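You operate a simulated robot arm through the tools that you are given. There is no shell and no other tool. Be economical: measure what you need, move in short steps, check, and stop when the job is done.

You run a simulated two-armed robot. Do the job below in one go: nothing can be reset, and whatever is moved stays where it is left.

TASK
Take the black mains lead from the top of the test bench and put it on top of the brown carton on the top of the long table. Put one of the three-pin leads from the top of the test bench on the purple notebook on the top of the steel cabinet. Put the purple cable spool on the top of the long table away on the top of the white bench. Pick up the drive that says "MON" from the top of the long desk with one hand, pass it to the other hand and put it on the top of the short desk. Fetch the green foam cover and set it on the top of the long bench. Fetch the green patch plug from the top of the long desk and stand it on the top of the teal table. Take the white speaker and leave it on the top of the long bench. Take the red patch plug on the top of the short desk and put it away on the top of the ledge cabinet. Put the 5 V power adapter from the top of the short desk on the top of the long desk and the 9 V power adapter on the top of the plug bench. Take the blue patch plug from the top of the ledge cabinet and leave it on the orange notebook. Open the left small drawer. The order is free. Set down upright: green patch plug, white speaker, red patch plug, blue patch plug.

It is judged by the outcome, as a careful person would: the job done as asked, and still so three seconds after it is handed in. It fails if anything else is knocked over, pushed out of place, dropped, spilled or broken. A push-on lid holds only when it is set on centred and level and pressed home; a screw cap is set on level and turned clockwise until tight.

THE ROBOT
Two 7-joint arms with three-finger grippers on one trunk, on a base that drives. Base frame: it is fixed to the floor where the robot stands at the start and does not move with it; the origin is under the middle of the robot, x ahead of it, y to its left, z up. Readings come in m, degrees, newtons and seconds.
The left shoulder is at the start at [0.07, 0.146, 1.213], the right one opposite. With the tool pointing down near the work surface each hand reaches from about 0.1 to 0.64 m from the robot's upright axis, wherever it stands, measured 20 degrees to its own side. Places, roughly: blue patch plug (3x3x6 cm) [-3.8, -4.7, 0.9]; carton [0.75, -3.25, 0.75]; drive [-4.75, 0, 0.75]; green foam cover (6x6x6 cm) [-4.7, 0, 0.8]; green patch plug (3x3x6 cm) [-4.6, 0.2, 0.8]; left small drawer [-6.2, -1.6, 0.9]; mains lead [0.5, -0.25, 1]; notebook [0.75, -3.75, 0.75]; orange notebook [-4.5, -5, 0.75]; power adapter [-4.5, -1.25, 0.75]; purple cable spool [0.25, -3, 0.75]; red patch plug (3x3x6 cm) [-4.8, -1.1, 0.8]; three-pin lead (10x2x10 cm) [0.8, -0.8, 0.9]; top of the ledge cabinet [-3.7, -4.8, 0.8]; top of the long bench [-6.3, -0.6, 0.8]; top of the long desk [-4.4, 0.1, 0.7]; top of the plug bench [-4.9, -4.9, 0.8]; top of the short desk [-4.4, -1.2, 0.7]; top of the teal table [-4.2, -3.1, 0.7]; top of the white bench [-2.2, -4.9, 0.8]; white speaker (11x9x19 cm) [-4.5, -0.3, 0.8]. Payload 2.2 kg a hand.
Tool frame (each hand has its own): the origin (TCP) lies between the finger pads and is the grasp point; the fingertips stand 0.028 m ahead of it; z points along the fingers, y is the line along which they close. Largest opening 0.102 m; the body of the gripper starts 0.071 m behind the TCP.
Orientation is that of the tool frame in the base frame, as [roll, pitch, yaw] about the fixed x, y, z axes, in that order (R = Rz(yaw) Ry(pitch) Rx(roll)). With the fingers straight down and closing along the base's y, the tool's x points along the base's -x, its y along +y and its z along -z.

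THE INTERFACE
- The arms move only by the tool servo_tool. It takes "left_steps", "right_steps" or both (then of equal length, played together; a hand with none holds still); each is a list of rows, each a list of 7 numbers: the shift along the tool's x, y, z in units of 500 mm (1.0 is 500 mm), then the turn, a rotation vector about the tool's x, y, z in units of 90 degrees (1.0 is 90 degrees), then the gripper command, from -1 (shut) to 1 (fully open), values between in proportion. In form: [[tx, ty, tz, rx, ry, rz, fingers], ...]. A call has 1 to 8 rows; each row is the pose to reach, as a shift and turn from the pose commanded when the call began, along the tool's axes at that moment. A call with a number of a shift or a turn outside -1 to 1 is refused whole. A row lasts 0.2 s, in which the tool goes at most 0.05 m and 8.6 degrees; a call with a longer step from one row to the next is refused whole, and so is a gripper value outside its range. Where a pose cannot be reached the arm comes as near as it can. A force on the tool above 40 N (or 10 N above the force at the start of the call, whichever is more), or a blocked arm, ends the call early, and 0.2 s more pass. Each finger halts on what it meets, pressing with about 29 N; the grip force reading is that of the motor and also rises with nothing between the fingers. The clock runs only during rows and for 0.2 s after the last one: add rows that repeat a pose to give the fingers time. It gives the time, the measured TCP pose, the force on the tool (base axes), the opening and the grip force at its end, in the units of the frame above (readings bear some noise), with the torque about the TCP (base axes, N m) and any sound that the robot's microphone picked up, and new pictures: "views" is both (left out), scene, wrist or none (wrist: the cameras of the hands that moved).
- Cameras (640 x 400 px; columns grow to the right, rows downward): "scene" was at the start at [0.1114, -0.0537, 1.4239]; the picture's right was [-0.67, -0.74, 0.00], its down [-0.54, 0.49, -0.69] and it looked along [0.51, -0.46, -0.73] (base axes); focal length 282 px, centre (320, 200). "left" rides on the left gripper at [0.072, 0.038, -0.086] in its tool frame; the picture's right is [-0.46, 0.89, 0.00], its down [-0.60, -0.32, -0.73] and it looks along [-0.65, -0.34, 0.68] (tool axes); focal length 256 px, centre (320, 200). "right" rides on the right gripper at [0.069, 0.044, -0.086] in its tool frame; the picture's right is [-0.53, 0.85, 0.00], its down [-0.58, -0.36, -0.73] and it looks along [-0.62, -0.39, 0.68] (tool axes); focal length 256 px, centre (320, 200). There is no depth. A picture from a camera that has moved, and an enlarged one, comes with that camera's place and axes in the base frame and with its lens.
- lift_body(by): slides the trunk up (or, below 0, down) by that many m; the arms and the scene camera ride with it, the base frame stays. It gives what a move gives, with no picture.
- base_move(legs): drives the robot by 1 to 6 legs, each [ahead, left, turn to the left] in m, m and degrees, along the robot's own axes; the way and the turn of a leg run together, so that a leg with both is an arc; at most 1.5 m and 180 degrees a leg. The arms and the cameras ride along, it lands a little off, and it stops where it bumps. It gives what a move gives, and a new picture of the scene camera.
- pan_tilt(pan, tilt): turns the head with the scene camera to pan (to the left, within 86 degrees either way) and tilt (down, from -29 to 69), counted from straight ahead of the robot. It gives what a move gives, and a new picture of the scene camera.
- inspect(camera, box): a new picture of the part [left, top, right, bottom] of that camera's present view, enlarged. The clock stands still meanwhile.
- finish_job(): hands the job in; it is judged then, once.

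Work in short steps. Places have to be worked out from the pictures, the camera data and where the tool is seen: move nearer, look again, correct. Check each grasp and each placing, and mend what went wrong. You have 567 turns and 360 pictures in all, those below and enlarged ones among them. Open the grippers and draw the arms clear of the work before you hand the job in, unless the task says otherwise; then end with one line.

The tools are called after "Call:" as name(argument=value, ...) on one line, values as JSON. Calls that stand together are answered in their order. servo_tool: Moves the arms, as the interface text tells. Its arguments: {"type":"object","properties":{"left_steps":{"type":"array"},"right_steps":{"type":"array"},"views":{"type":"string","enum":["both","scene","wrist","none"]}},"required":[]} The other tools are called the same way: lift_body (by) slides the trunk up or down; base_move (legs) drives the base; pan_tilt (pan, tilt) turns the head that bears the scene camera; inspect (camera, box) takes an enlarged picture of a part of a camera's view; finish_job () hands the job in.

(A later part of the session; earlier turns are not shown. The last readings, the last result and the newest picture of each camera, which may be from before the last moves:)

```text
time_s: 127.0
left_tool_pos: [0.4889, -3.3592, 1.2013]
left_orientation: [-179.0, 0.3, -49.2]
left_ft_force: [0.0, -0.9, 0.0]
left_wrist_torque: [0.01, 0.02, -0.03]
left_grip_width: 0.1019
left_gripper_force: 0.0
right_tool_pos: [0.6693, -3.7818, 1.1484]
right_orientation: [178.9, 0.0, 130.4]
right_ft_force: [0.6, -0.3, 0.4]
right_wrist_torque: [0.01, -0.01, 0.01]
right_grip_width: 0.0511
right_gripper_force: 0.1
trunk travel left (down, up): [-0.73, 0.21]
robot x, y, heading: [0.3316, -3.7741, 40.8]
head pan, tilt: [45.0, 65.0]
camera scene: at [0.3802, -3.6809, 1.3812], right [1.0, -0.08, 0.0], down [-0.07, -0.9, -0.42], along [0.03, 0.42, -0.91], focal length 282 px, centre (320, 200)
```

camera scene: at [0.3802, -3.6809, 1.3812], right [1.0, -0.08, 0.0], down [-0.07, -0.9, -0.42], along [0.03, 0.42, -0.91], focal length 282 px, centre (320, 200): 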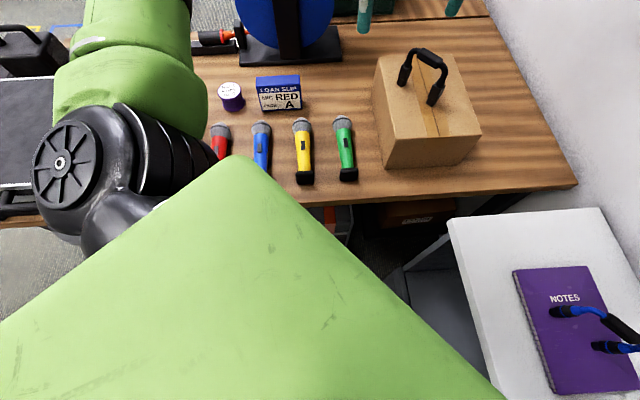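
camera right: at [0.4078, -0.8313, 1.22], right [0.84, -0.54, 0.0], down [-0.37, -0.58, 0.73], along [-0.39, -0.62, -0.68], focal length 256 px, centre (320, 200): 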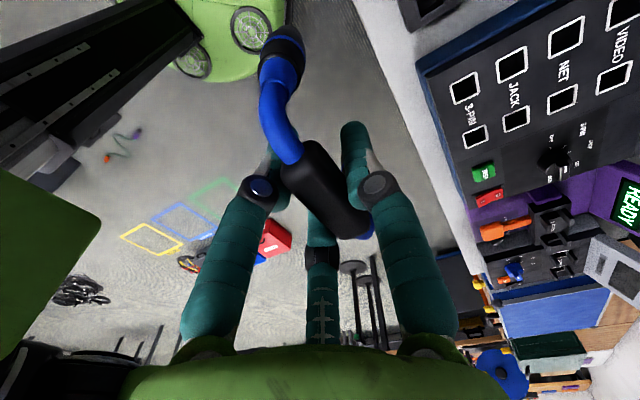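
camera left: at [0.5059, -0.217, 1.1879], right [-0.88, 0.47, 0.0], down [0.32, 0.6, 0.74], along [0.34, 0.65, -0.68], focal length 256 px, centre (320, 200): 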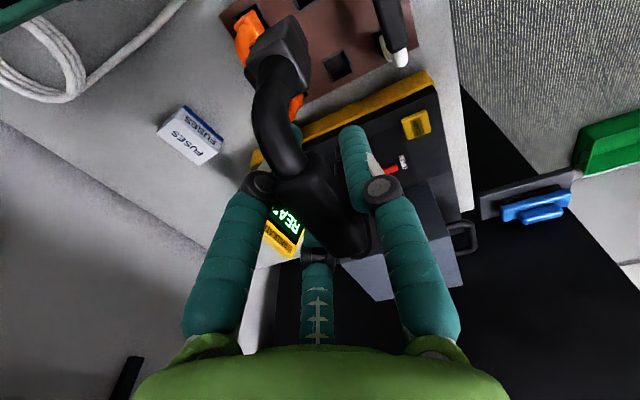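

Table surface ≈0.80, spool at (0.198,-3.125) with top ≈0.85. I reposition to about (0.2,-3.745), heading 70°.

Call:
base_move(legs=[[-0.081, 0.11, 0], [0, 0, 29]])

Call:
pan_tilt(pan=10, tilt=50)

```text
time_s: 129.7
left_tool_pos: [0.142, -3.3042, 1.2034]
left_orientation: [-179.0, 0.3, -20.9]
left_ft_force: [-0.4, -0.7, -0.1]
left_wrist_torque: [0.0, 0.01, 0.02]
left_grip_width: 0.1021
left_gripper_force: 0.0
right_tool_pos: [0.4992, -3.5917, 1.1484]
right_orientation: [179.0, 0.0, 158.8]
right_ft_force: [0.2, 0.2, -0.1]
right_wrist_torque: [-0.02, 0.01, 0.03]
right_grip_width: 0.0509
right_gripper_force: 0.0
trunk travel left (down, up): [-0.73, 0.21]
robot x, y, heading: [0.2076, -3.74, 69.1]
head pan, tilt: [45.0, 65.0]
camera scene: at [0.1988, -3.6403, 1.3812], right [0.91, 0.41, 0.0], down [0.37, -0.83, -0.42], along [-0.17, 0.39, -0.91], focal length 282 px, centre (320, 200)
```

scene: 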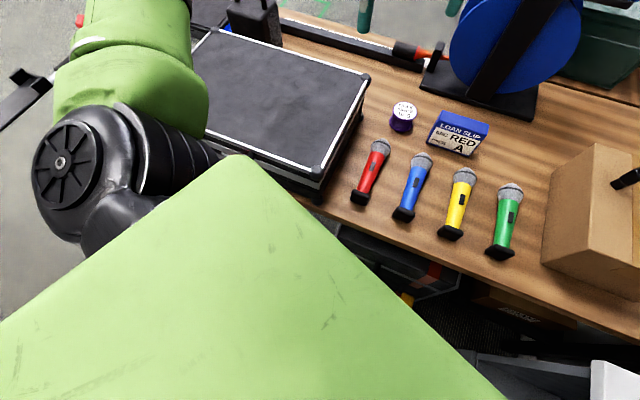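

```text
time_s: 130.7
left_tool_pos: [0.1414, -3.3037, 1.2034]
left_orientation: [-178.9, 0.4, -20.9]
left_ft_force: [0.2, -0.6, 0.2]
left_wrist_torque: [0.02, 0.03, 0.01]
left_grip_width: 0.102
left_gripper_force: 0.0
right_tool_pos: [0.4989, -3.5915, 1.1484]
right_orientation: [179.0, -0.1, 158.8]
right_ft_force: [-0.8, 0.1, -0.8]
right_wrist_torque: [0.01, 0.01, 0.02]
right_grip_width: 0.0511
right_gripper_force: 0.0
trunk travel left (down, up): [-0.73, 0.21]
robot x, y, heading: [0.2071, -3.7417, 69.0]
head pan, tilt: [10.0, 50.0]
camera scene: at [0.238, -3.6201, 1.3993], right [0.98, -0.19, 0.0], down [-0.15, -0.75, -0.64], along [0.12, 0.63, -0.77], focal length 282 px, centre (320, 200)
```

scene: 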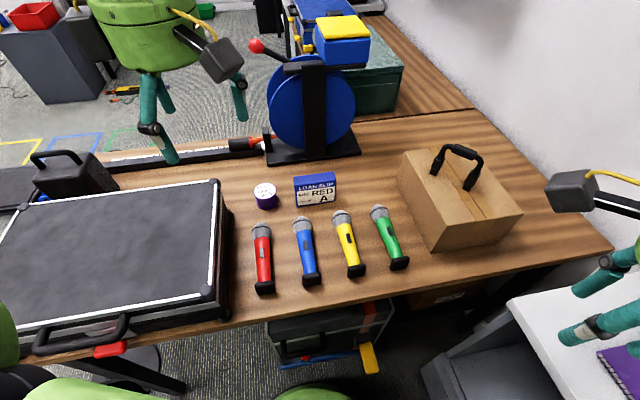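

Spool ≈ (0.195,-3.118). The left hand goes above it with an 8 cm opening for a check.

Call:
servo_tool(left_steps=[[-0.006, -0.06, 0.05, 0, 0, 0, 0.57], [-0.012, -0.12, 0.1, 0, 0, 0, 0.57], [-0.018, -0.18, 0.15, 0, 0, 0, 0.57], [-0.024, -0.25, 0.2, 0, 0, 0, 0.57], [-0.03, -0.32, 0.25, 0, 0, 0, 0.57], [-0.034, -0.386, 0.3, 0, 0, 0, 0.57], [-0.034, -0.386, 0.36, 0, 0, 0, 0.57]], views="both")

```text
time_s: 132.3
left_tool_pos: [0.1936, -3.1137, 1.028]
left_orientation: [-179.0, 0.3, -20.9]
left_ft_force: [0.2, 0.3, 0.3]
left_wrist_torque: [-0.01, -0.01, 0.04]
left_grip_width: 0.0798
left_gripper_force: 0.0
right_tool_pos: [0.4995, -3.5909, 1.1469]
right_orientation: [179.0, 0.1, 158.9]
right_ft_force: [-0.3, 0.3, 0.8]
right_wrist_torque: [0.01, -0.02, 0.01]
right_grip_width: 0.0509
right_gripper_force: 0.0
trunk travel left (down, up): [-0.73, 0.21]
robot x, y, heading: [0.2053, -3.7425, 68.9]
head pan, tilt: [10.0, 50.0]
camera scene: at [0.2372, -3.6196, 1.3993], right [0.98, -0.19, 0.0], down [-0.15, -0.75, -0.64], along [0.12, 0.63, -0.77], focal length 282 px, centre (320, 200)
camera left: at [0.2476, -3.1767, 1.1114], right [-0.75, -0.66, -0.01], down [-0.45, 0.5, 0.74], along [-0.48, 0.56, -0.67], focal length 256 px, centre (320, 200)
```

scene: 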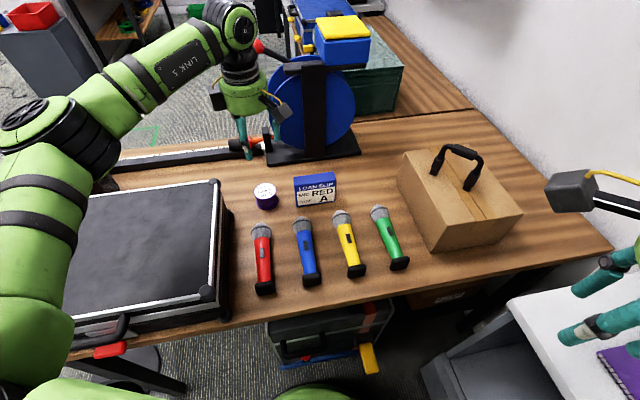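
left: 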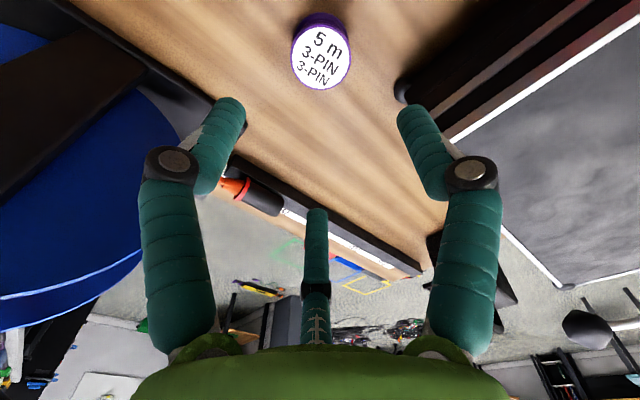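

Aligned within a few mm. I descend to TCP 0.84 and close.

Call:
servo_tool(left_steps=[[-0.006, -0.004, 0.09, 0, 0, 0, 0.57], [-0.008, -0.006, 0.18, 0, 0, 0, 0.57], [-0.008, -0.006, 0.27, 0, 0, 0, 0.57], [-0.008, -0.006, 0.34, 0, 0, 0, 0.57], [-0.008, -0.006, 0.376, 0, 0, 0, 0.57], [-0.008, -0.006, 0.376, 0, 0, 0, -1], [-0.008, -0.006, 0.376, 0, 0, 0, -1]], views="wrist")

```text
time_s: 133.9
left_tool_pos: [0.193, -3.1058, 0.8388]
left_orientation: [-178.9, 0.3, -20.9]
left_ft_force: [0.3, 2.0, 1.7]
left_wrist_torque: [-0.05, 0.02, -0.03]
left_grip_width: 0.0583
left_gripper_force: 28.7
right_tool_pos: [0.4997, -3.5912, 1.1485]
right_orientation: [179.0, 0.0, 158.8]
right_ft_force: [-0.2, 0.2, 0.1]
right_wrist_torque: [0.01, 0.04, 0.01]
right_grip_width: 0.0509
right_gripper_force: 0.0
trunk travel left (down, up): [-0.73, 0.21]
robot x, y, heading: [0.2024, -3.7392, 68.9]
head pan, tilt: [10.0, 50.0]
camera left: at [0.2465, -3.1699, 0.9226], right [-0.75, -0.66, -0.01], down [-0.45, 0.5, 0.74], along [-0.48, 0.56, -0.67], focal length 256 px, centre (320, 200)
```

left: 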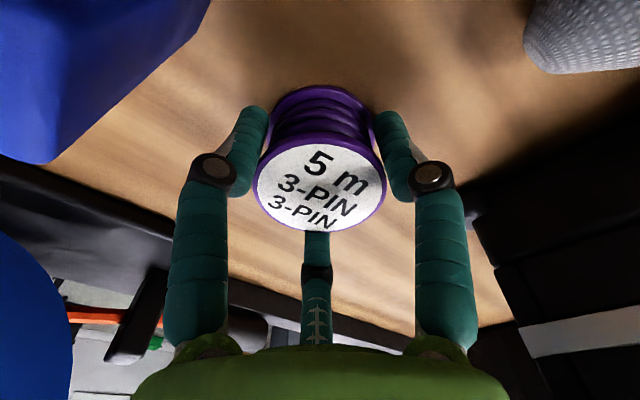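

Spool gripped; I lift it up and draw it back.

Call:
servo_tool(left_steps=[[0, 0, -0.06, 0, 0, 0, -1], [0, 0, -0.15, 0, 0, 0, -1], [0, 0, -0.24, 0, 0, 0, -1], [0, 0, -0.33, 0, 0, 0, -1], [0, 0, -0.42, 0, 0, 0, -1], [0, 0, -0.51, 0, 0, 0, -1], [0, 0.08, -0.54, 0, 0, 0, -1], [0, 0.17, -0.56, 0, 0, 0, -1]], views="wrist")

```text
time_s: 135.7
left_tool_pos: [0.1627, -3.1944, 1.117]
left_orientation: [-179.0, 0.2, -20.9]
left_ft_force: [0.0, -0.6, -1.3]
left_wrist_torque: [0.01, 0.0, 0.0]
left_grip_width: 0.0586
left_gripper_force: 29.4
right_tool_pos: [0.4983, -3.5933, 1.1487]
right_orientation: [178.8, 0.1, 158.8]
right_ft_force: [0.1, 0.2, 0.6]
right_wrist_torque: [0.01, -0.02, -0.03]
right_grip_width: 0.0509
right_gripper_force: 0.0
trunk travel left (down, up): [-0.73, 0.21]
robot x, y, heading: [0.1999, -3.7386, 68.9]
head pan, tilt: [10.0, 50.0]
camera left: at [0.2158, -3.2579, 1.2012], right [-0.75, -0.66, -0.02], down [-0.45, 0.5, 0.74], along [-0.48, 0.56, -0.67], focal length 256 px, centre (320, 200)
```

left: 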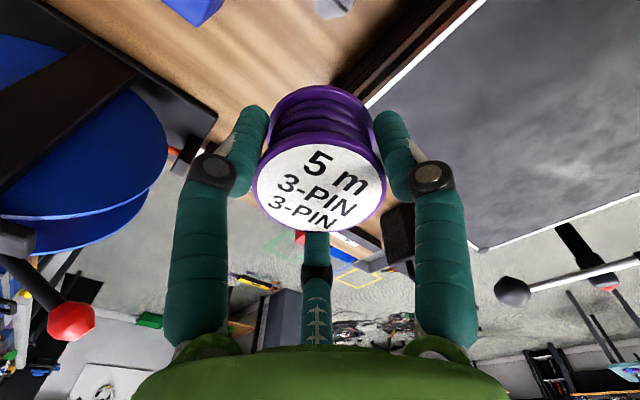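

Spool in hand. I back off, turn west, drive to x≈-2.1, and face the white bench.

Call:
base_move(legs=[[-0.3, 0, 0], [0, 0, 111], [1.3, 0, 0], [0.9, 0, 0], [0, 0, 90]])

Call:
pan_tilt(pan=0, tilt=35)

```text
time_s: 156.4
left_tool_pos: [-1.8359, -4.5579, 1.117]
left_orientation: [-179.0, 0.2, 178.8]
left_ft_force: [0.9, 0.7, -2.2]
left_wrist_torque: [0.0, 0.01, 0.03]
left_grip_width: 0.0585
left_gripper_force: 29.0
right_tool_pos: [-2.2856, -4.2953, 1.1474]
right_orientation: [179.0, 0.1, -1.5]
right_ft_force: [0.4, 0.1, -1.1]
right_wrist_torque: [-0.03, 0.03, -0.01]
right_grip_width: 0.051
right_gripper_force: 0.1
trunk travel left (down, up): [-0.73, 0.21]
robot x, y, heading: [-2.0576, -4.0506, -91.1]
head pan, tilt: [10.0, 50.0]
camera scene: at [-2.0461, -4.18, 1.3993], right [-0.99, -0.15, 0.0], down [-0.12, 0.76, -0.64], along [0.1, -0.64, -0.77], focal length 282 px, centre (320, 200)
```

scene: 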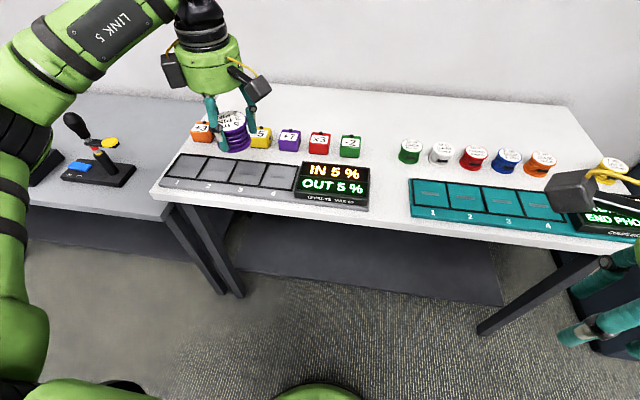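

```text
time_s: 157.2
left_tool_pos: [-1.8352, -4.5567, 1.1165]
left_orientation: [-179.0, 0.4, 178.8]
left_ft_force: [-0.3, 0.2, -1.6]
left_wrist_torque: [-0.03, 0.0, 0.01]
left_grip_width: 0.0583
left_gripper_force: 29.0
right_tool_pos: [-2.2864, -4.2961, 1.1495]
right_orientation: [178.9, 0.1, -1.4]
right_ft_force: [-0.1, -0.6, 0.0]
right_wrist_torque: [0.01, 0.01, 0.01]
right_grip_width: 0.0513
right_gripper_force: 0.1
trunk travel left (down, up): [-0.73, 0.21]
robot x, y, heading: [-2.0559, -4.056, -91.4]
head pan, tilt: [0.0, 35.0]
camera scene: at [-2.0594, -4.1919, 1.421], right [-1.0, 0.02, 0.0], down [0.01, 0.57, -0.82], along [-0.02, -0.82, -0.57], focal length 282 px, centre (320, 200)
```

scene: 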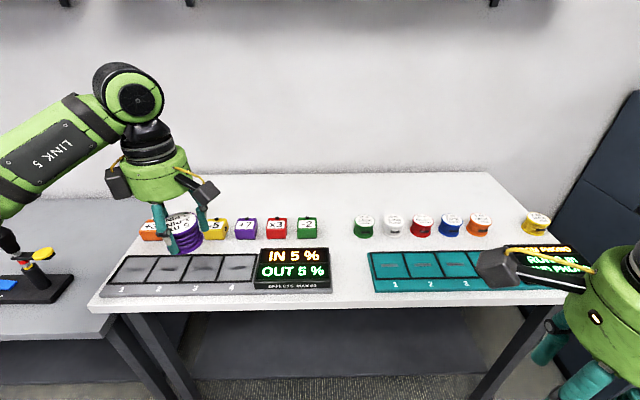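

The bench row has spools and boxes with a free gap near (-2.13,-4.83). I bring the base nearer so that the left hand reaches it.

Call:
base_move(legs=[[0.21, -0.24, 1.2]])

Call:
servo_tool(left_steps=[[0.02, 0, 0.04, 0, 0, 0, -1], [0.04, 0, 0.08, 0, 0, 0, -1]], views="wrist")

```text
time_s: 159.3
left_tool_pos: [-2.0726, -4.7579, 1.1164]
left_orientation: [-179.0, 0.2, 179.7]
left_ft_force: [-1.0, 0.4, -2.1]
left_wrist_torque: [0.01, 0.02, -0.03]
left_grip_width: 0.0588
left_gripper_force: 29.3
right_tool_pos: [-2.5264, -4.5028, 1.1482]
right_orientation: [179.0, 0.0, -0.6]
right_ft_force: [-0.5, -0.7, 0.0]
right_wrist_torque: [-0.01, 0.04, -0.01]
right_grip_width: 0.0509
right_gripper_force: 0.1
trunk travel left (down, up): [-0.73, 0.21]
robot x, y, heading: [-2.3044, -4.2578, -90.6]
head pan, tilt: [0.0, 35.0]
camera scene: at [-2.3019, -4.3951, 1.4211], right [-1.0, 0.01, 0.0], down [0.0, 0.57, -0.82], along [-0.01, -0.82, -0.57], focal length 282 px, centre (320, 200)
```

scene: 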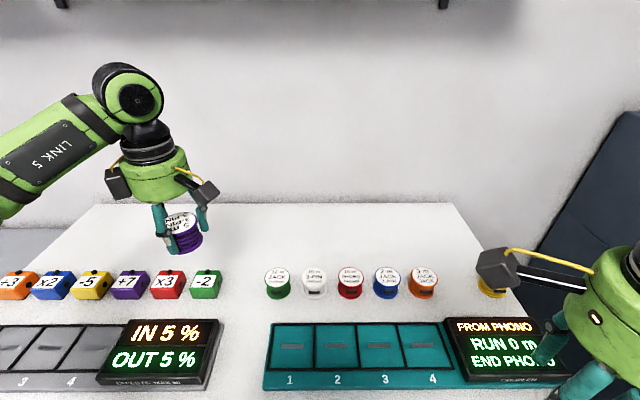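

```text
time_s: 159.9
left_tool_pos: [-2.0943, -4.7591, 1.0754]
left_orientation: [-179.0, 0.3, 179.7]
left_ft_force: [0.2, 0.4, -1.7]
left_wrist_torque: [0.02, -0.01, 0.02]
left_grip_width: 0.0585
left_gripper_force: 29.3
right_tool_pos: [-2.529, -4.5036, 1.1479]
right_orientation: [179.0, 0.0, -0.6]
right_ft_force: [-0.6, -0.1, -0.5]
right_wrist_torque: [0.01, 0.03, -0.02]
right_grip_width: 0.0512
right_gripper_force: 0.0
trunk travel left (down, up): [-0.73, 0.21]
robot x, y, heading: [-2.3086, -4.2606, -90.7]
head pan, tilt: [0.0, 35.0]
camera left: at [-2.1658, -4.7202, 1.1603], right [0.47, 0.88, -0.01], down [0.6, -0.31, 0.74], along [0.65, -0.35, -0.67], focal length 256 px, centre (320, 200)
```

left: 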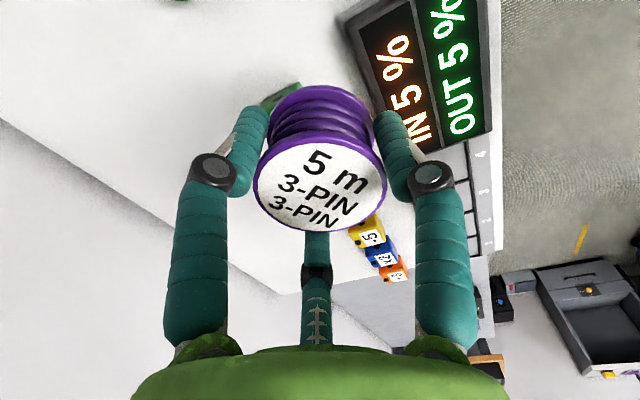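

Gap centre ≈ (-2.115,-4.85) with 11 cm free. I move over it and lower to near the surface.

Call:
servo_tool(left_steps=[[0.02, -0.09, 0, 0, 0, 0, -1], [0.042, -0.18, 0.04, 0, 0, 0, -1], [0.042, -0.18, 0.13, 0, 0, 0, -1], [0.042, -0.18, 0.22, 0, 0, 0, -1], [0.042, -0.18, 0.3, 0, 0, 0, -1], [0.042, -0.18, 0.36, 0, 0, 0, -1]], views="scene")

Call:
inspect(camera="scene", box=[140, 200, 320, 330])

```text
refused: row 2 steps farther than a row can; nothing moved
```

```text
3.08 times, centred on (230, 265) of scene
camera zoom: at [-2.3031, -4.3965, 1.421], right [-1.0, 0.01, 0.0], down [0.0, 0.57, -0.82], along [-0.01, -0.82, -0.57], focal length 868 px, centre (597, 0)
```

zoom: 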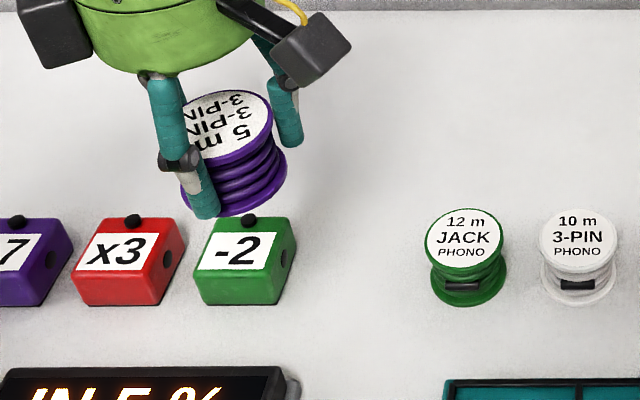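

Call:
servo_tool(left_steps=[[0.02, -0.08, 0, 0, 0, 0, -1], [0.042, -0.16, 0.02, 0, 0, 0, -1], [0.042, -0.18, 0.1, 0, 0, 0, -1], [0.042, -0.18, 0.19, 0, 0, 0, -1], [0.042, -0.18, 0.28, 0, 0, 0, -1], [0.042, -0.18, 0.36, 0, 0, 0, -1]], views="none")

Call:
inspect(camera="scene", box=[140, 200, 320, 330])

```text
time_s: 161.3
left_tool_pos: [-2.1144, -4.8502, 0.895]
left_orientation: [-179.1, 0.2, 179.7]
left_ft_force: [0.0, -0.1, -0.8]
left_wrist_torque: [0.0, 0.02, 0.01]
left_grip_width: 0.0585
left_gripper_force: 29.1
right_tool_pos: [-2.5283, -4.5038, 1.148]
right_orientation: [179.0, 0.0, -0.6]
right_ft_force: [0.6, 0.3, -0.7]
right_wrist_torque: [0.0, -0.01, -0.02]
right_grip_width: 0.051
right_gripper_force: 0.0
trunk travel left (down, up): [-0.73, 0.21]
robot x, y, heading: [-2.3043, -4.2571, -90.5]
head pan, tilt: [0.0, 35.0]
```

```text
3.08 times, centred on (230, 265) of scene
camera zoom: at [-2.3024, -4.3968, 1.421], right [-1.0, 0.01, 0.0], down [0.0, 0.57, -0.82], along [-0.01, -0.82, -0.57], focal length 868 px, centre (597, 0)
```

zoom: 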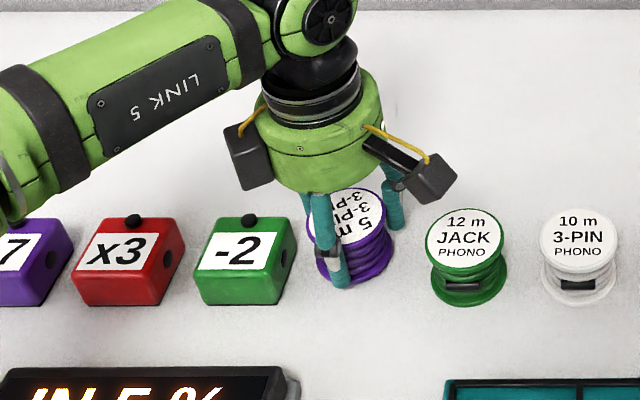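

Over the gap, a bit near the −2 box: I shift 1 cm away and lower in small steps until contact.

Call:
servo_tool(left_steps=[[0.02, 0, 0.02, 0, 0, 0, -1], [0.02, 0, 0.05, 0, 0, 0, -1], [0.02, 0, 0.07, 0, 0, 0, -1], [0.02, 0, 0.08, 0, 0, 0, -1], [0.02, 0, 0.09, 0, 0, 0, -1], [0.02, 0, 0.1, 0, 0, 0, -1]], views="none")

Call:
inspect(camera="scene", box=[140, 200, 320, 330])

```text
time_s: 162.1
left_tool_pos: [-2.124, -4.8518, 0.8762]
left_orientation: [-178.6, -0.1, 179.7]
left_ft_force: [-0.3, 6.7, 19.0]
left_wrist_torque: [0.71, -0.2, 0.05]
left_grip_width: 0.0583
left_gripper_force: 29.5
right_tool_pos: [-2.529, -4.5011, 1.1488]
right_orientation: [178.9, -0.1, -0.7]
right_ft_force: [0.2, 0.2, -0.2]
right_wrist_torque: [0.04, 0.01, 0.02]
right_grip_width: 0.0512
right_gripper_force: 0.0
trunk travel left (down, up): [-0.73, 0.21]
robot x, y, heading: [-2.3064, -4.2596, -90.5]
head pan, tilt: [0.0, 35.0]
stopped in row 3 (left hand): the force on the tool passed its limit at 48 N (the readings are from after the stop); the commanded pose is now the measured one
```

```text
3.08 times, centred on (230, 265) of scene
camera zoom: at [-2.3036, -4.3934, 1.4213], right [-1.0, 0.01, 0.0], down [0.0, 0.57, -0.82], along [-0.01, -0.82, -0.57], focal length 868 px, centre (597, 0)
```

zoom: 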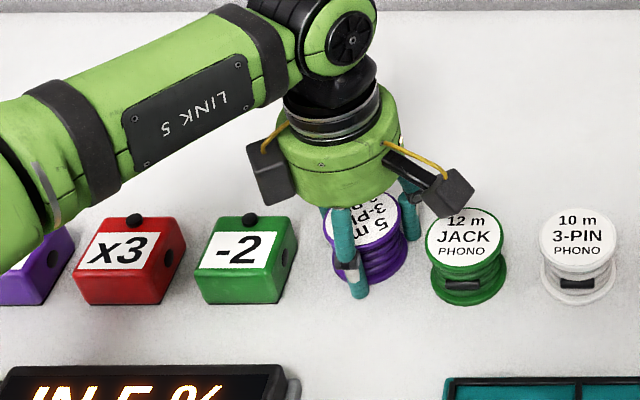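

Set down on the bench. Release and rise.

Call:
servo_tool(left_steps=[[0, 0, -0.002, 0, 0, 0, 0.57], [0, 0, -0.002, 0, 0, 0, 0.57], [0, 0, -0.08, 0, 0, 0, 0.57], [0, 0, -0.17, 0, 0, 0, 0.57], [0, 0, -0.26, 0, 0, 0, 0.57], [0, 0, -0.35, 0, 0, 0, 0.57], [0, 0.08, -0.43, 0, 0, 0, 1], [0, 0.16, -0.5, 0, 0, 0, 1]], views="none")

Call:
inspect(camera="scene", box=[140, 200, 320, 330])

```text
refused: row 7 steps farther than a row can; nothing moved
```

```text
3.08 times, centred on (230, 265) of scene
camera zoom: at [-2.3036, -4.3934, 1.4213], right [-1.0, 0.01, 0.0], down [0.0, 0.57, -0.82], along [-0.01, -0.82, -0.57], focal length 868 px, centre (597, 0)
```

zoom: 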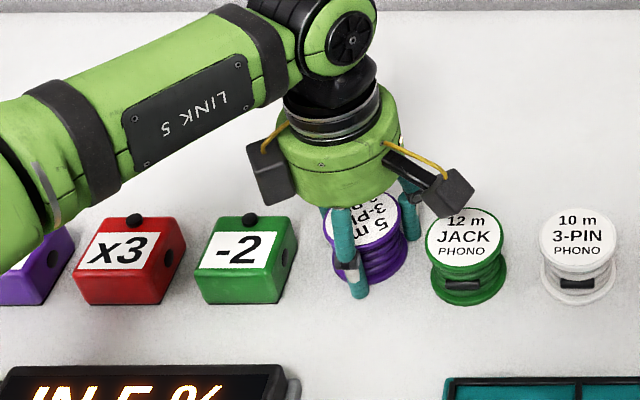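

Call:
servo_tool(left_steps=[[0, 0, -0.002, 0, 0, 0, 0.57], [0, 0, -0.002, 0, 0, 0, 0.57], [0, 0, -0.08, 0, 0, 0, 0.57], [0, 0, -0.17, 0, 0, 0, 0.57], [0, 0, -0.26, 0, 0, 0, 0.57], [0, 0, -0.35, 0, 0, 0, 0.57], [0, 0.05, -0.41, 0, 0, 0, 1], [0, 0.1, -0.47, 0, 0, 0, 1]], views="scene")

```text
time_s: 163.9
left_tool_pos: [-2.1249, -4.7971, 1.1092]
left_orientation: [-178.7, 0.1, 179.5]
left_ft_force: [0.2, -0.6, 0.6]
left_wrist_torque: [-0.03, -0.02, -0.03]
left_grip_width: 0.1019
left_gripper_force: 0.1
right_tool_pos: [-2.5288, -4.5024, 1.1481]
right_orientation: [178.9, -0.1, -0.6]
right_ft_force: [1.0, 0.2, 0.3]
right_wrist_torque: [-0.05, 0.01, 0.0]
right_grip_width: 0.0508
right_gripper_force: 0.0
trunk travel left (down, up): [-0.73, 0.21]
robot x, y, heading: [-2.3024, -4.2542, -90.4]
head pan, tilt: [0.0, 35.0]
camera scene: at [-2.3028, -4.3942, 1.4212], right [-1.0, 0.01, 0.0], down [0.0, 0.57, -0.82], along [-0.01, -0.82, -0.57], focal length 282 px, centre (320, 200)
```

scene: 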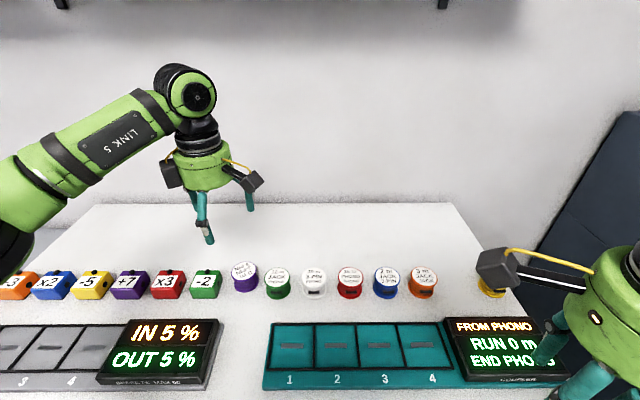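

Spool placed upright in the row. Next the ledge cabinet to the west: back off and strafe right.

Call:
base_move(legs=[[-0.35, 0, 0], [0, -1.35, 0]])

```text
time_s: 172.6
left_tool_pos: [-3.478, -4.4522, 1.1081]
left_orientation: [-178.8, -0.1, -179.4]
left_ft_force: [-0.2, -0.3, -0.2]
left_wrist_torque: [0.02, -0.01, -0.03]
left_grip_width: 0.102
left_gripper_force: 0.0
right_tool_pos: [-3.8823, -4.1615, 1.1483]
right_orientation: [178.9, -0.1, 0.2]
right_ft_force: [0.2, 0.3, -1.0]
right_wrist_torque: [0.02, 0.03, 0.0]
right_grip_width: 0.0506
right_gripper_force: 0.0
trunk travel left (down, up): [-0.73, 0.21]
robot x, y, heading: [-3.6569, -3.9136, -89.5]
head pan, tilt: [0.0, 35.0]
camera scene: at [-3.6595, -4.0517, 1.4211], right [-1.0, -0.01, 0.0], down [0.0, 0.57, -0.82], along [0.01, -0.82, -0.57], focal length 282 px, centre (320, 200)
```

scene: 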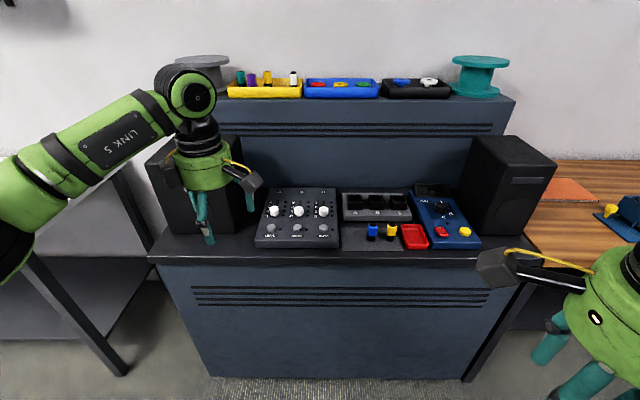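

Call:
inspect(camera="scene", box=[240, 140, 500, 270])

Call:
inspect(camera="scene", box=[500, 140, 640, 260])

```text
2.46 times, centred on (370, 205) of scene
camera zoom: at [-3.6595, -4.0517, 1.4211], right [-1.0, -0.01, 0.0], down [0.0, 0.57, -0.82], along [0.01, -0.82, -0.57], focal length 694 px, centre (197, 188)
```

zoom: 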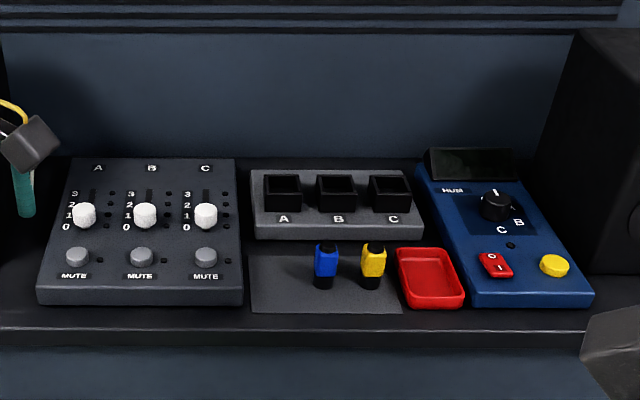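

```text
3.33 times, centred on (570, 200) of scene
camera zoom: at [-3.6595, -4.0517, 1.4211], right [-1.0, -0.01, 0.0], down [0.0, 0.57, -0.82], along [0.01, -0.82, -0.57], focal length 940 px, centre (-513, 200)
```

zoom: 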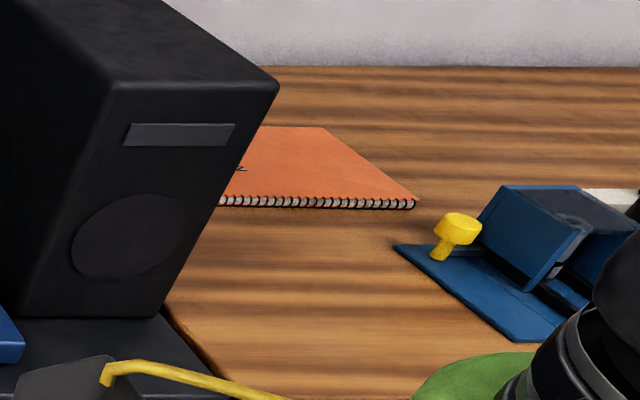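

Blue plug stands on the mat at ≈(-3.80,-4.655). I draw the left hand back and up to stay clear of the speaker, and prepare the right hand, then move the base in.

Call:
servo_tool(left_steps=[[0, 0.06, -0.06, 0, 0, 0, 1], [0, 0.14, -0.08, 0, 0, 0, 1], [0, 0.22, -0.1, 0, 0, 0, 1], [0, 0.3, -0.1, 0, 0, 0, 1], [0, 0.38, -0.1, 0, 0, 0, 1], [0, 0.45, -0.1, 0, 0, 0, 1]], views="none")

Call:
base_move(legs=[[0.2, 0.03, 0]])

Call:
servo_tool(right_steps=[[0.01, 0.08, 0, 0, 0, 0, 0.2], [0.02, 0.16, 0, 0, 0, 0, 0.2], [0.03, 0.24, 0, 0, 0, 0, 0.2], [0.05, 0.32, 0, 0, 0, 0, 0.2], [0.07, 0.4, 0.02, 0, 0, 0, 0.2], [0.09, 0.46, 0.06, 0, 0, 0, 0.2]], views="both")

```text
time_s: 174.0
left_tool_pos: [-3.4794, -4.224, 1.1526]
left_orientation: [-178.8, 0.1, -179.4]
left_ft_force: [1.0, -0.1, 0.4]
left_wrist_torque: [-0.04, -0.01, -0.04]
left_grip_width: 0.102
left_gripper_force: 0.0
right_tool_pos: [-3.8833, -4.161, 1.1491]
right_orientation: [179.0, 0.0, 0.3]
right_ft_force: [0.3, 0.5, -0.2]
right_wrist_torque: [-0.05, 0.01, -0.01]
right_grip_width: 0.0509
right_gripper_force: 0.2
trunk travel left (down, up): [-0.73, 0.21]
robot x, y, heading: [-3.662, -3.9125, -89.5]
head pan, tilt: [0.0, 35.0]
```

```text
time_s: 175.6
left_tool_pos: [-3.4485, -4.4179, 1.1529]
left_orientation: [-178.7, 0.0, -179.3]
left_ft_force: [0.7, 0.1, 0.0]
left_wrist_torque: [0.0, 0.0, 0.0]
left_grip_width: 0.102
left_gripper_force: 0.0
right_tool_pos: [-3.8529, -4.3565, 1.1486]
right_orientation: [178.8, 0.0, 0.3]
right_ft_force: [-0.8, 0.0, 0.4]
right_wrist_torque: [0.02, 0.01, 0.02]
right_grip_width: 0.0508
right_gripper_force: 0.1
trunk travel left (down, up): [-0.73, 0.21]
robot x, y, heading: [-3.6328, -4.111, -89.3]
head pan, tilt: [0.0, 35.0]
camera scene: at [-3.6291, -4.2454, 1.4213], right [-1.0, -0.01, 0.0], down [0.0, 0.57, -0.82], along [0.01, -0.82, -0.57], focal length 282 px, centre (320, 200)
```

scene: 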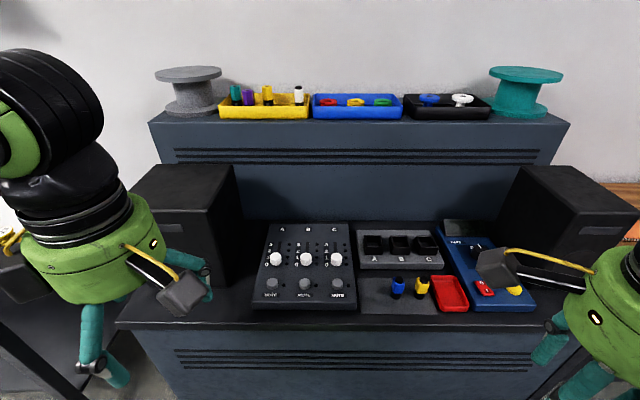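

```text
time_s: 176.9
left_tool_pos: [-3.4472, -4.422, 1.1524]
left_orientation: [-178.9, 0.0, -179.4]
left_ft_force: [-0.2, -0.2, -0.2]
left_wrist_torque: [0.0, 0.0, 0.0]
left_grip_width: 0.1022
left_gripper_force: 0.0
right_tool_pos: [-3.8031, -4.5909, 1.1219]
right_orientation: [179.1, 0.1, 0.2]
right_ft_force: [0.0, -0.3, 0.5]
right_wrist_torque: [0.03, 0.01, -0.02]
right_grip_width: 0.0612
right_gripper_force: 0.0
trunk travel left (down, up): [-0.73, 0.21]
robot x, y, heading: [-3.6306, -4.1087, -89.7]
head pan, tilt: [0.0, 35.0]
camera scene: at [-3.6281, -4.2491, 1.4209], right [-1.0, -0.01, 0.0], down [-0.01, 0.57, -0.82], along [0.01, -0.82, -0.57], focal length 282 px, centre (320, 200)
camera right: at [-3.7337, -4.6321, 1.2075], right [-0.53, -0.85, 0.01], down [-0.58, 0.37, 0.73], along [-0.62, 0.38, -0.69], focal length 256 px, centre (320, 200)
```

scene: 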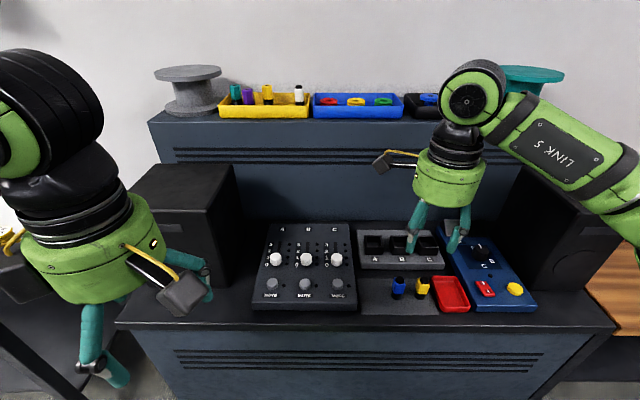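
right: 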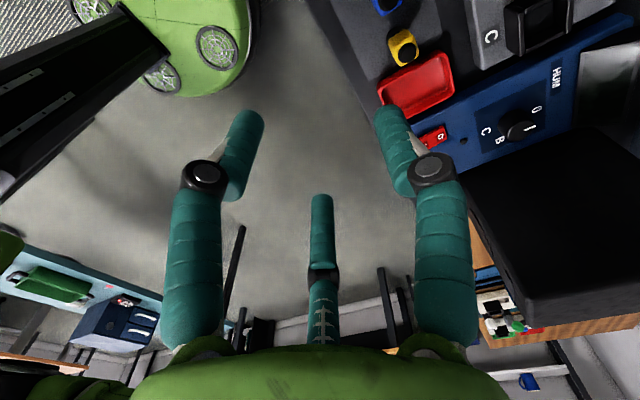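

Two views agree: plug at (-3.804,-4.673), body ≈0.88. I move over it and lower to just above.

Call:
servo_tool(right_steps=[[0, 0.08, 0.03, 0, 0, 0, 0.1], [-0.004, 0.164, 0.06, 0, 0, 0, 0.1], [-0.004, 0.164, 0.14, 0, 0, 0, 0.1], [-0.004, 0.164, 0.22, 0, 0, 0, 0.1], [-0.004, 0.164, 0.3, 0, 0, 0, 0.1]], views="wrist")

Call:
inspect(camera="scene", box=[340, 180, 500, 320])

```text
time_s: 178.2
left_tool_pos: [-3.4475, -4.4205, 1.1522]
left_orientation: [-178.8, 0.0, -179.3]
left_ft_force: [-0.7, 0.5, -1.4]
left_wrist_torque: [0.02, 0.01, 0.02]
left_grip_width: 0.1018
left_gripper_force: 0.1
right_tool_pos: [-3.8079, -4.6734, 0.9724]
right_orientation: [179.0, 0.1, 0.3]
right_ft_force: [-0.6, -0.5, -0.8]
right_wrist_torque: [-0.01, -0.01, -0.02]
right_grip_width: 0.0562
right_gripper_force: 0.1
trunk travel left (down, up): [-0.73, 0.21]
robot x, y, heading: [-3.634, -4.1067, -89.5]
head pan, tilt: [0.0, 35.0]
camera right: at [-3.7389, -4.7148, 1.0584], right [-0.53, -0.85, 0.01], down [-0.58, 0.37, 0.72], along [-0.62, 0.38, -0.69], focal length 256 px, centre (320, 200)
```

right: 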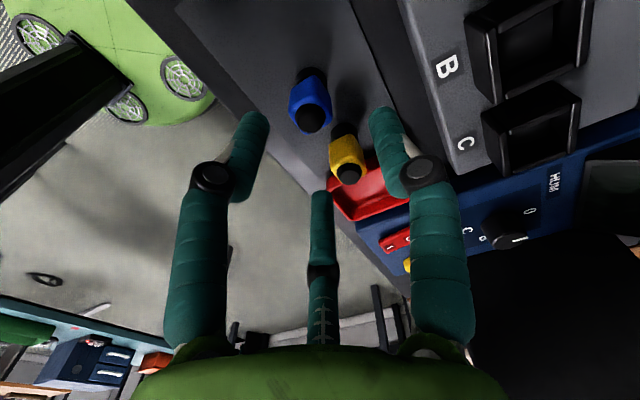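

```text
2.86 times, centred on (420, 250) of scene
camera zoom: at [-3.6287, -4.2484, 1.421], right [-1.0, -0.01, 0.0], down [0.0, 0.57, -0.82], along [0.01, -0.82, -0.57], focal length 806 px, centre (34, 57)
```

zoom: 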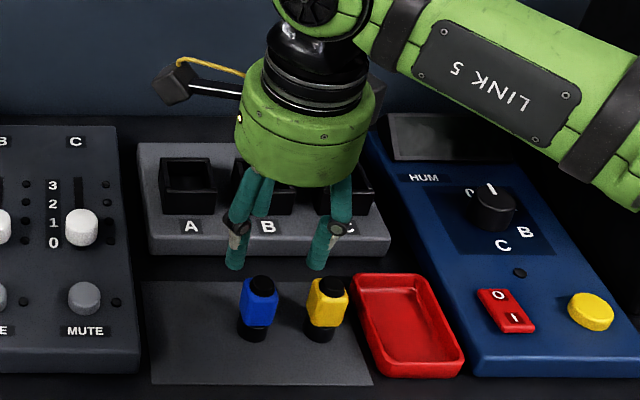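

The plug is under the hand. I lower to TCP 0.885 and close.

Call:
servo_tool(right_steps=[[0.004, -0.008, 0.08, 0, 0, 0, 0.1], [0.004, -0.01, 0.15, 0, 0, 0, 0.1], [0.004, -0.01, 0.172, 0, 0, 0, 0.1], [0.004, -0.01, 0.172, 0, 0, 0, -1], [0.004, -0.01, 0.172, 0, 0, 0, -1], [0.004, -0.01, 0.172, 0, 0, 0, -1]], views="wrist")

```text
time_s: 179.6
left_tool_pos: [-3.4479, -4.4202, 1.1521]
left_orientation: [-178.6, 0.0, -179.4]
left_ft_force: [0.2, -0.3, 0.1]
left_wrist_torque: [-0.01, -0.01, -0.03]
left_grip_width: 0.102
left_gripper_force: 0.1
right_tool_pos: [-3.8071, -4.672, 0.8858]
right_orientation: [179.0, 0.0, 0.3]
right_ft_force: [-0.1, -0.1, 0.2]
right_wrist_torque: [0.03, -0.03, 0.01]
right_grip_width: 0.0287
right_gripper_force: 28.9
trunk travel left (down, up): [-0.73, 0.21]
robot x, y, heading: [-3.6292, -4.109, -89.8]
head pan, tilt: [0.0, 35.0]
camera right: at [-3.7377, -4.7113, 0.9721], right [-0.53, -0.85, 0.01], down [-0.58, 0.37, 0.72], along [-0.62, 0.38, -0.69], focal length 256 px, centre (320, 200)
```

right: 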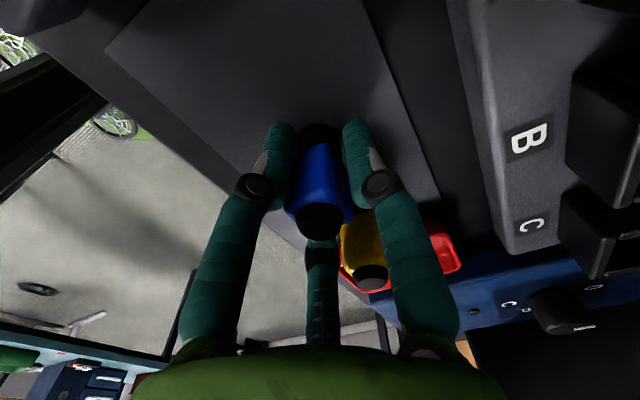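

Gripped. Lift and draw back.

Call:
servo_tool(right_steps=[[0, 0, -0.05, 0, 0, 0, -1], [0, 0, -0.14, 0, 0, 0, -1], [0, 0, -0.23, 0, 0, 0, -1], [0, 0, -0.32, 0, 0, 0, -1], [0, -0.04, -0.4, 0, 0, 0, -1], [0, -0.12, -0.44, 0, 0, 0, -1], [0, -0.2, -0.46, 0, 0, 0, -1], [0, -0.28, -0.48, 0, 0, 0, -1]], views="none")

Call:
base_move(legs=[[-0.2, 0, 0], [0, -0.72, 0]])

```text
time_s: 181.3
left_tool_pos: [-3.4485, -4.4201, 1.1527]
left_orientation: [-178.7, 0.1, -179.4]
left_ft_force: [0.3, -0.1, 0.0]
left_wrist_torque: [0.01, 0.0, 0.02]
left_grip_width: 0.1019
left_gripper_force: 0.1
right_tool_pos: [-3.8084, -4.5229, 1.1272]
right_orientation: [178.8, -0.1, 0.3]
right_ft_force: [0.1, -0.6, -1.3]
right_wrist_torque: [-0.03, 0.0, 0.02]
right_grip_width: 0.0274
right_gripper_force: 29.3
trunk travel left (down, up): [-0.73, 0.21]
robot x, y, heading: [-3.626, -4.1097, -89.4]
head pan, tilt: [0.0, 35.0]
```

```text
time_s: 186.5
left_tool_pos: [-4.1703, -4.2247, 1.1513]
left_orientation: [-178.7, 0.1, -179.7]
left_ft_force: [-0.5, -0.1, 0.4]
left_wrist_torque: [0.0, 0.04, 0.02]
left_grip_width: 0.1021
left_gripper_force: 0.0
right_tool_pos: [-4.5303, -4.3286, 1.1256]
right_orientation: [179.0, 0.1, -0.2]
right_ft_force: [-0.4, 0.1, -1.0]
right_wrist_torque: [0.03, -0.02, -0.02]
right_grip_width: 0.0271
right_gripper_force: 29.3
trunk travel left (down, up): [-0.73, 0.21]
robot x, y, heading: [-4.3499, -3.9142, -89.9]
head pan, tilt: [0.0, 35.0]
camera scene: at [-4.3499, -4.0509, 1.421], right [-1.0, 0.0, 0.0], down [0.0, 0.57, -0.82], along [0.0, -0.82, -0.57], focal length 282 px, centre (320, 200)
```

scene: 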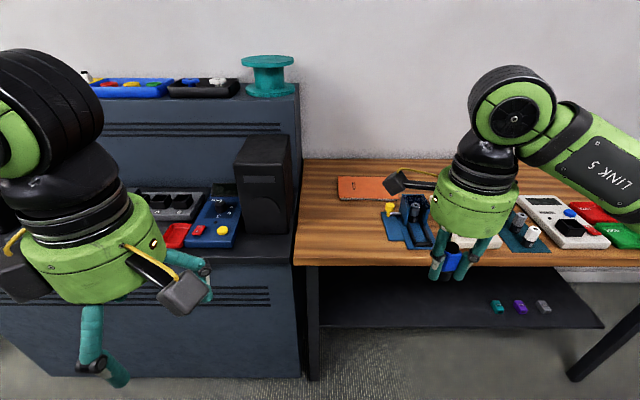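

The orange notebook is at the back of the plug bench, ≈(-4.57,-5.01). I tuck the left hand and drive up to the bench.

Call:
servo_tool(left_steps=[[0, 0.08, -0.03, 0, 0, 0, 1], [0, 0.16, -0.07, 0, 0, 0, 1], [0, 0.24, -0.1, 0, 0, 0, 1]], views="none")

Call:
base_move(legs=[[0.43, -0.05, 0]])

```text
time_s: 187.3
left_tool_pos: [-4.1721, -4.1012, 1.1994]
left_orientation: [-178.7, 0.2, -179.7]
left_ft_force: [-0.5, -0.1, -0.5]
left_wrist_torque: [-0.04, -0.04, 0.01]
left_grip_width: 0.1019
left_gripper_force: 0.1
right_tool_pos: [-4.5325, -4.3278, 1.1258]
right_orientation: [178.8, -0.1, 0.0]
right_ft_force: [0.5, -0.1, -0.7]
right_wrist_torque: [-0.02, -0.04, -0.03]
right_grip_width: 0.0274
right_gripper_force: 28.8
trunk travel left (down, up): [-0.73, 0.21]
robot x, y, heading: [-4.354, -3.9126, -90.2]
head pan, tilt: [0.0, 35.0]
```

```text
time_s: 189.9
left_tool_pos: [-4.227, -4.533, 1.1994]
left_orientation: [-178.9, 0.0, 179.6]
left_ft_force: [0.5, -1.6, 1.2]
left_wrist_torque: [0.09, 0.01, 0.01]
left_grip_width: 0.1019
left_gripper_force: 0.1
right_tool_pos: [-4.5902, -4.7542, 1.1264]
right_orientation: [179.0, 0.0, -0.5]
right_ft_force: [-0.5, 0.4, -0.6]
right_wrist_torque: [-0.04, -0.05, 0.04]
right_grip_width: 0.0268
right_gripper_force: 29.4
trunk travel left (down, up): [-0.73, 0.21]
robot x, y, heading: [-4.407, -4.342, -90.5]
head pan, tilt: [0.0, 35.0]
camera scene: at [-4.4058, -4.4792, 1.4208], right [-1.0, 0.01, 0.0], down [0.0, 0.57, -0.82], along [-0.01, -0.82, -0.57], focal length 282 px, centre (320, 200)
```

scene: 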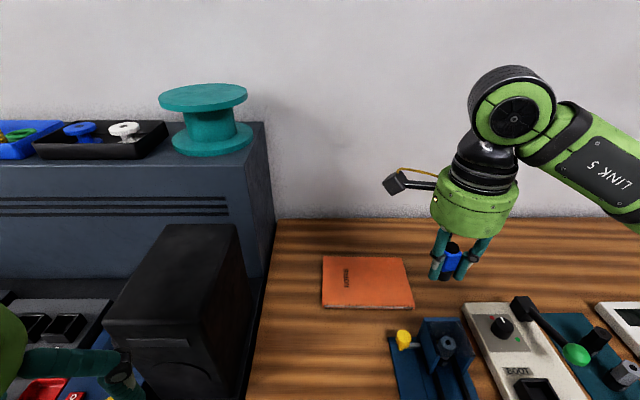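

Notebook centre ≈ (-4.535,-4.945). I move the plug over it and lower to 0.96 to check.

Call:
servo_tool(right_steps=[[0.025, 0.08, 0, 0, 0, 0, -1], [0.05, 0.16, 0.02, 0, 0, 0, -1], [0.08, 0.24, 0.06, 0, 0, 0, -1], [0.11, 0.31, 0.12, 0, 0, 0, -1], [0.11, 0.38, 0.18, 0, 0, 0, -1], [0.11, 0.38, 0.26, 0, 0, 0, -1], [0.11, 0.38, 0.32, 0, 0, 0, -1]], views="none")

Call:
inspect(camera="scene", box=[280, 180, 460, 330])

```text
time_s: 191.5
left_tool_pos: [-4.2278, -4.5317, 1.1996]
left_orientation: [-178.9, 0.0, 179.7]
left_ft_force: [-0.1, -0.1, 0.1]
left_wrist_torque: [0.01, 0.01, -0.02]
left_grip_width: 0.1018
left_gripper_force: 0.1
right_tool_pos: [-4.5366, -4.9471, 0.9683]
right_orientation: [179.1, 0.0, -0.6]
right_ft_force: [0.9, -0.2, -1.7]
right_wrist_torque: [-0.01, 0.02, 0.0]
right_grip_width: 0.027
right_gripper_force: 28.9
trunk travel left (down, up): [-0.73, 0.21]
robot x, y, heading: [-4.4078, -4.3401, -90.4]
head pan, tilt: [0.0, 35.0]
```

```text
2.67 times, centred on (370, 255) of scene
camera zoom: at [-4.4068, -4.4775, 1.421], right [-1.0, 0.01, 0.0], down [0.0, 0.57, -0.82], along [-0.01, -0.82, -0.57], focal length 752 px, centre (187, 53)
```

zoom: 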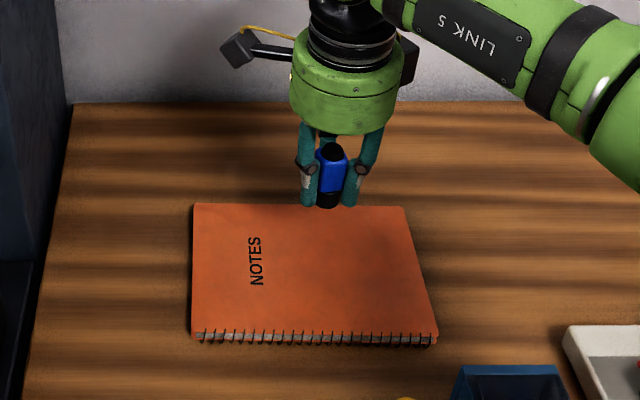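

Plug bottom is 39 mm below the TCP. I lower to the notebook in small steps until contact.

Call:
servo_tool(right_steps=[[0, 0, 0.06, 0, 0, 0, -1], [0, 0, 0.12, 0, 0, 0, -1], [0, 0, 0.14, 0, 0, 0, -1], [0, 0, 0.15, 0, 0, 0, -1], [0, 0, 0.16, 0, 0, 0, -1], [0, 0, 0.17, 0, 0, 0, -1], [0, 0, 0.18, 0, 0, 0, -1]], views="none")

Call:
inspect(camera="scene", box=[280, 180, 460, 330])

```text
time_s: 193.2
left_tool_pos: [-4.2275, -4.5279, 1.2006]
left_orientation: [-178.7, 0.0, 179.6]
left_ft_force: [-0.2, 0.0, -0.1]
left_wrist_torque: [0.03, -0.04, -0.01]
left_grip_width: 0.1018
left_gripper_force: 0.1
right_tool_pos: [-4.5362, -4.9492, 0.8906]
right_orientation: [178.1, -0.3, -0.6]
right_ft_force: [-0.7, 8.5, 21.3]
right_wrist_torque: [0.63, 0.41, -0.15]
right_grip_width: 0.0271
right_gripper_force: 28.7
trunk travel left (down, up): [-0.73, 0.21]
robot x, y, heading: [-4.4081, -4.3366, -90.4]
head pan, tilt: [0.0, 35.0]
stopped in row 7 (right hand): the force on the tool passed its limit at 42 N (the readings are from after the stop); the commanded pose is now the measured one
```

```text
2.67 times, centred on (370, 255) of scene
camera zoom: at [-4.4064, -4.4735, 1.4212], right [-1.0, 0.01, 0.0], down [0.0, 0.57, -0.82], along [-0.01, -0.82, -0.57], focal length 752 px, centre (187, 53)
```

zoom: 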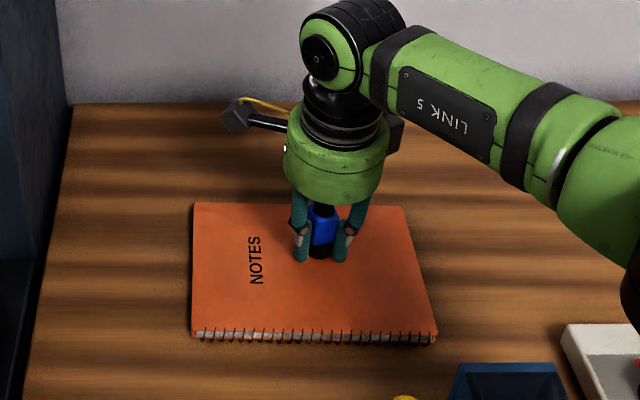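

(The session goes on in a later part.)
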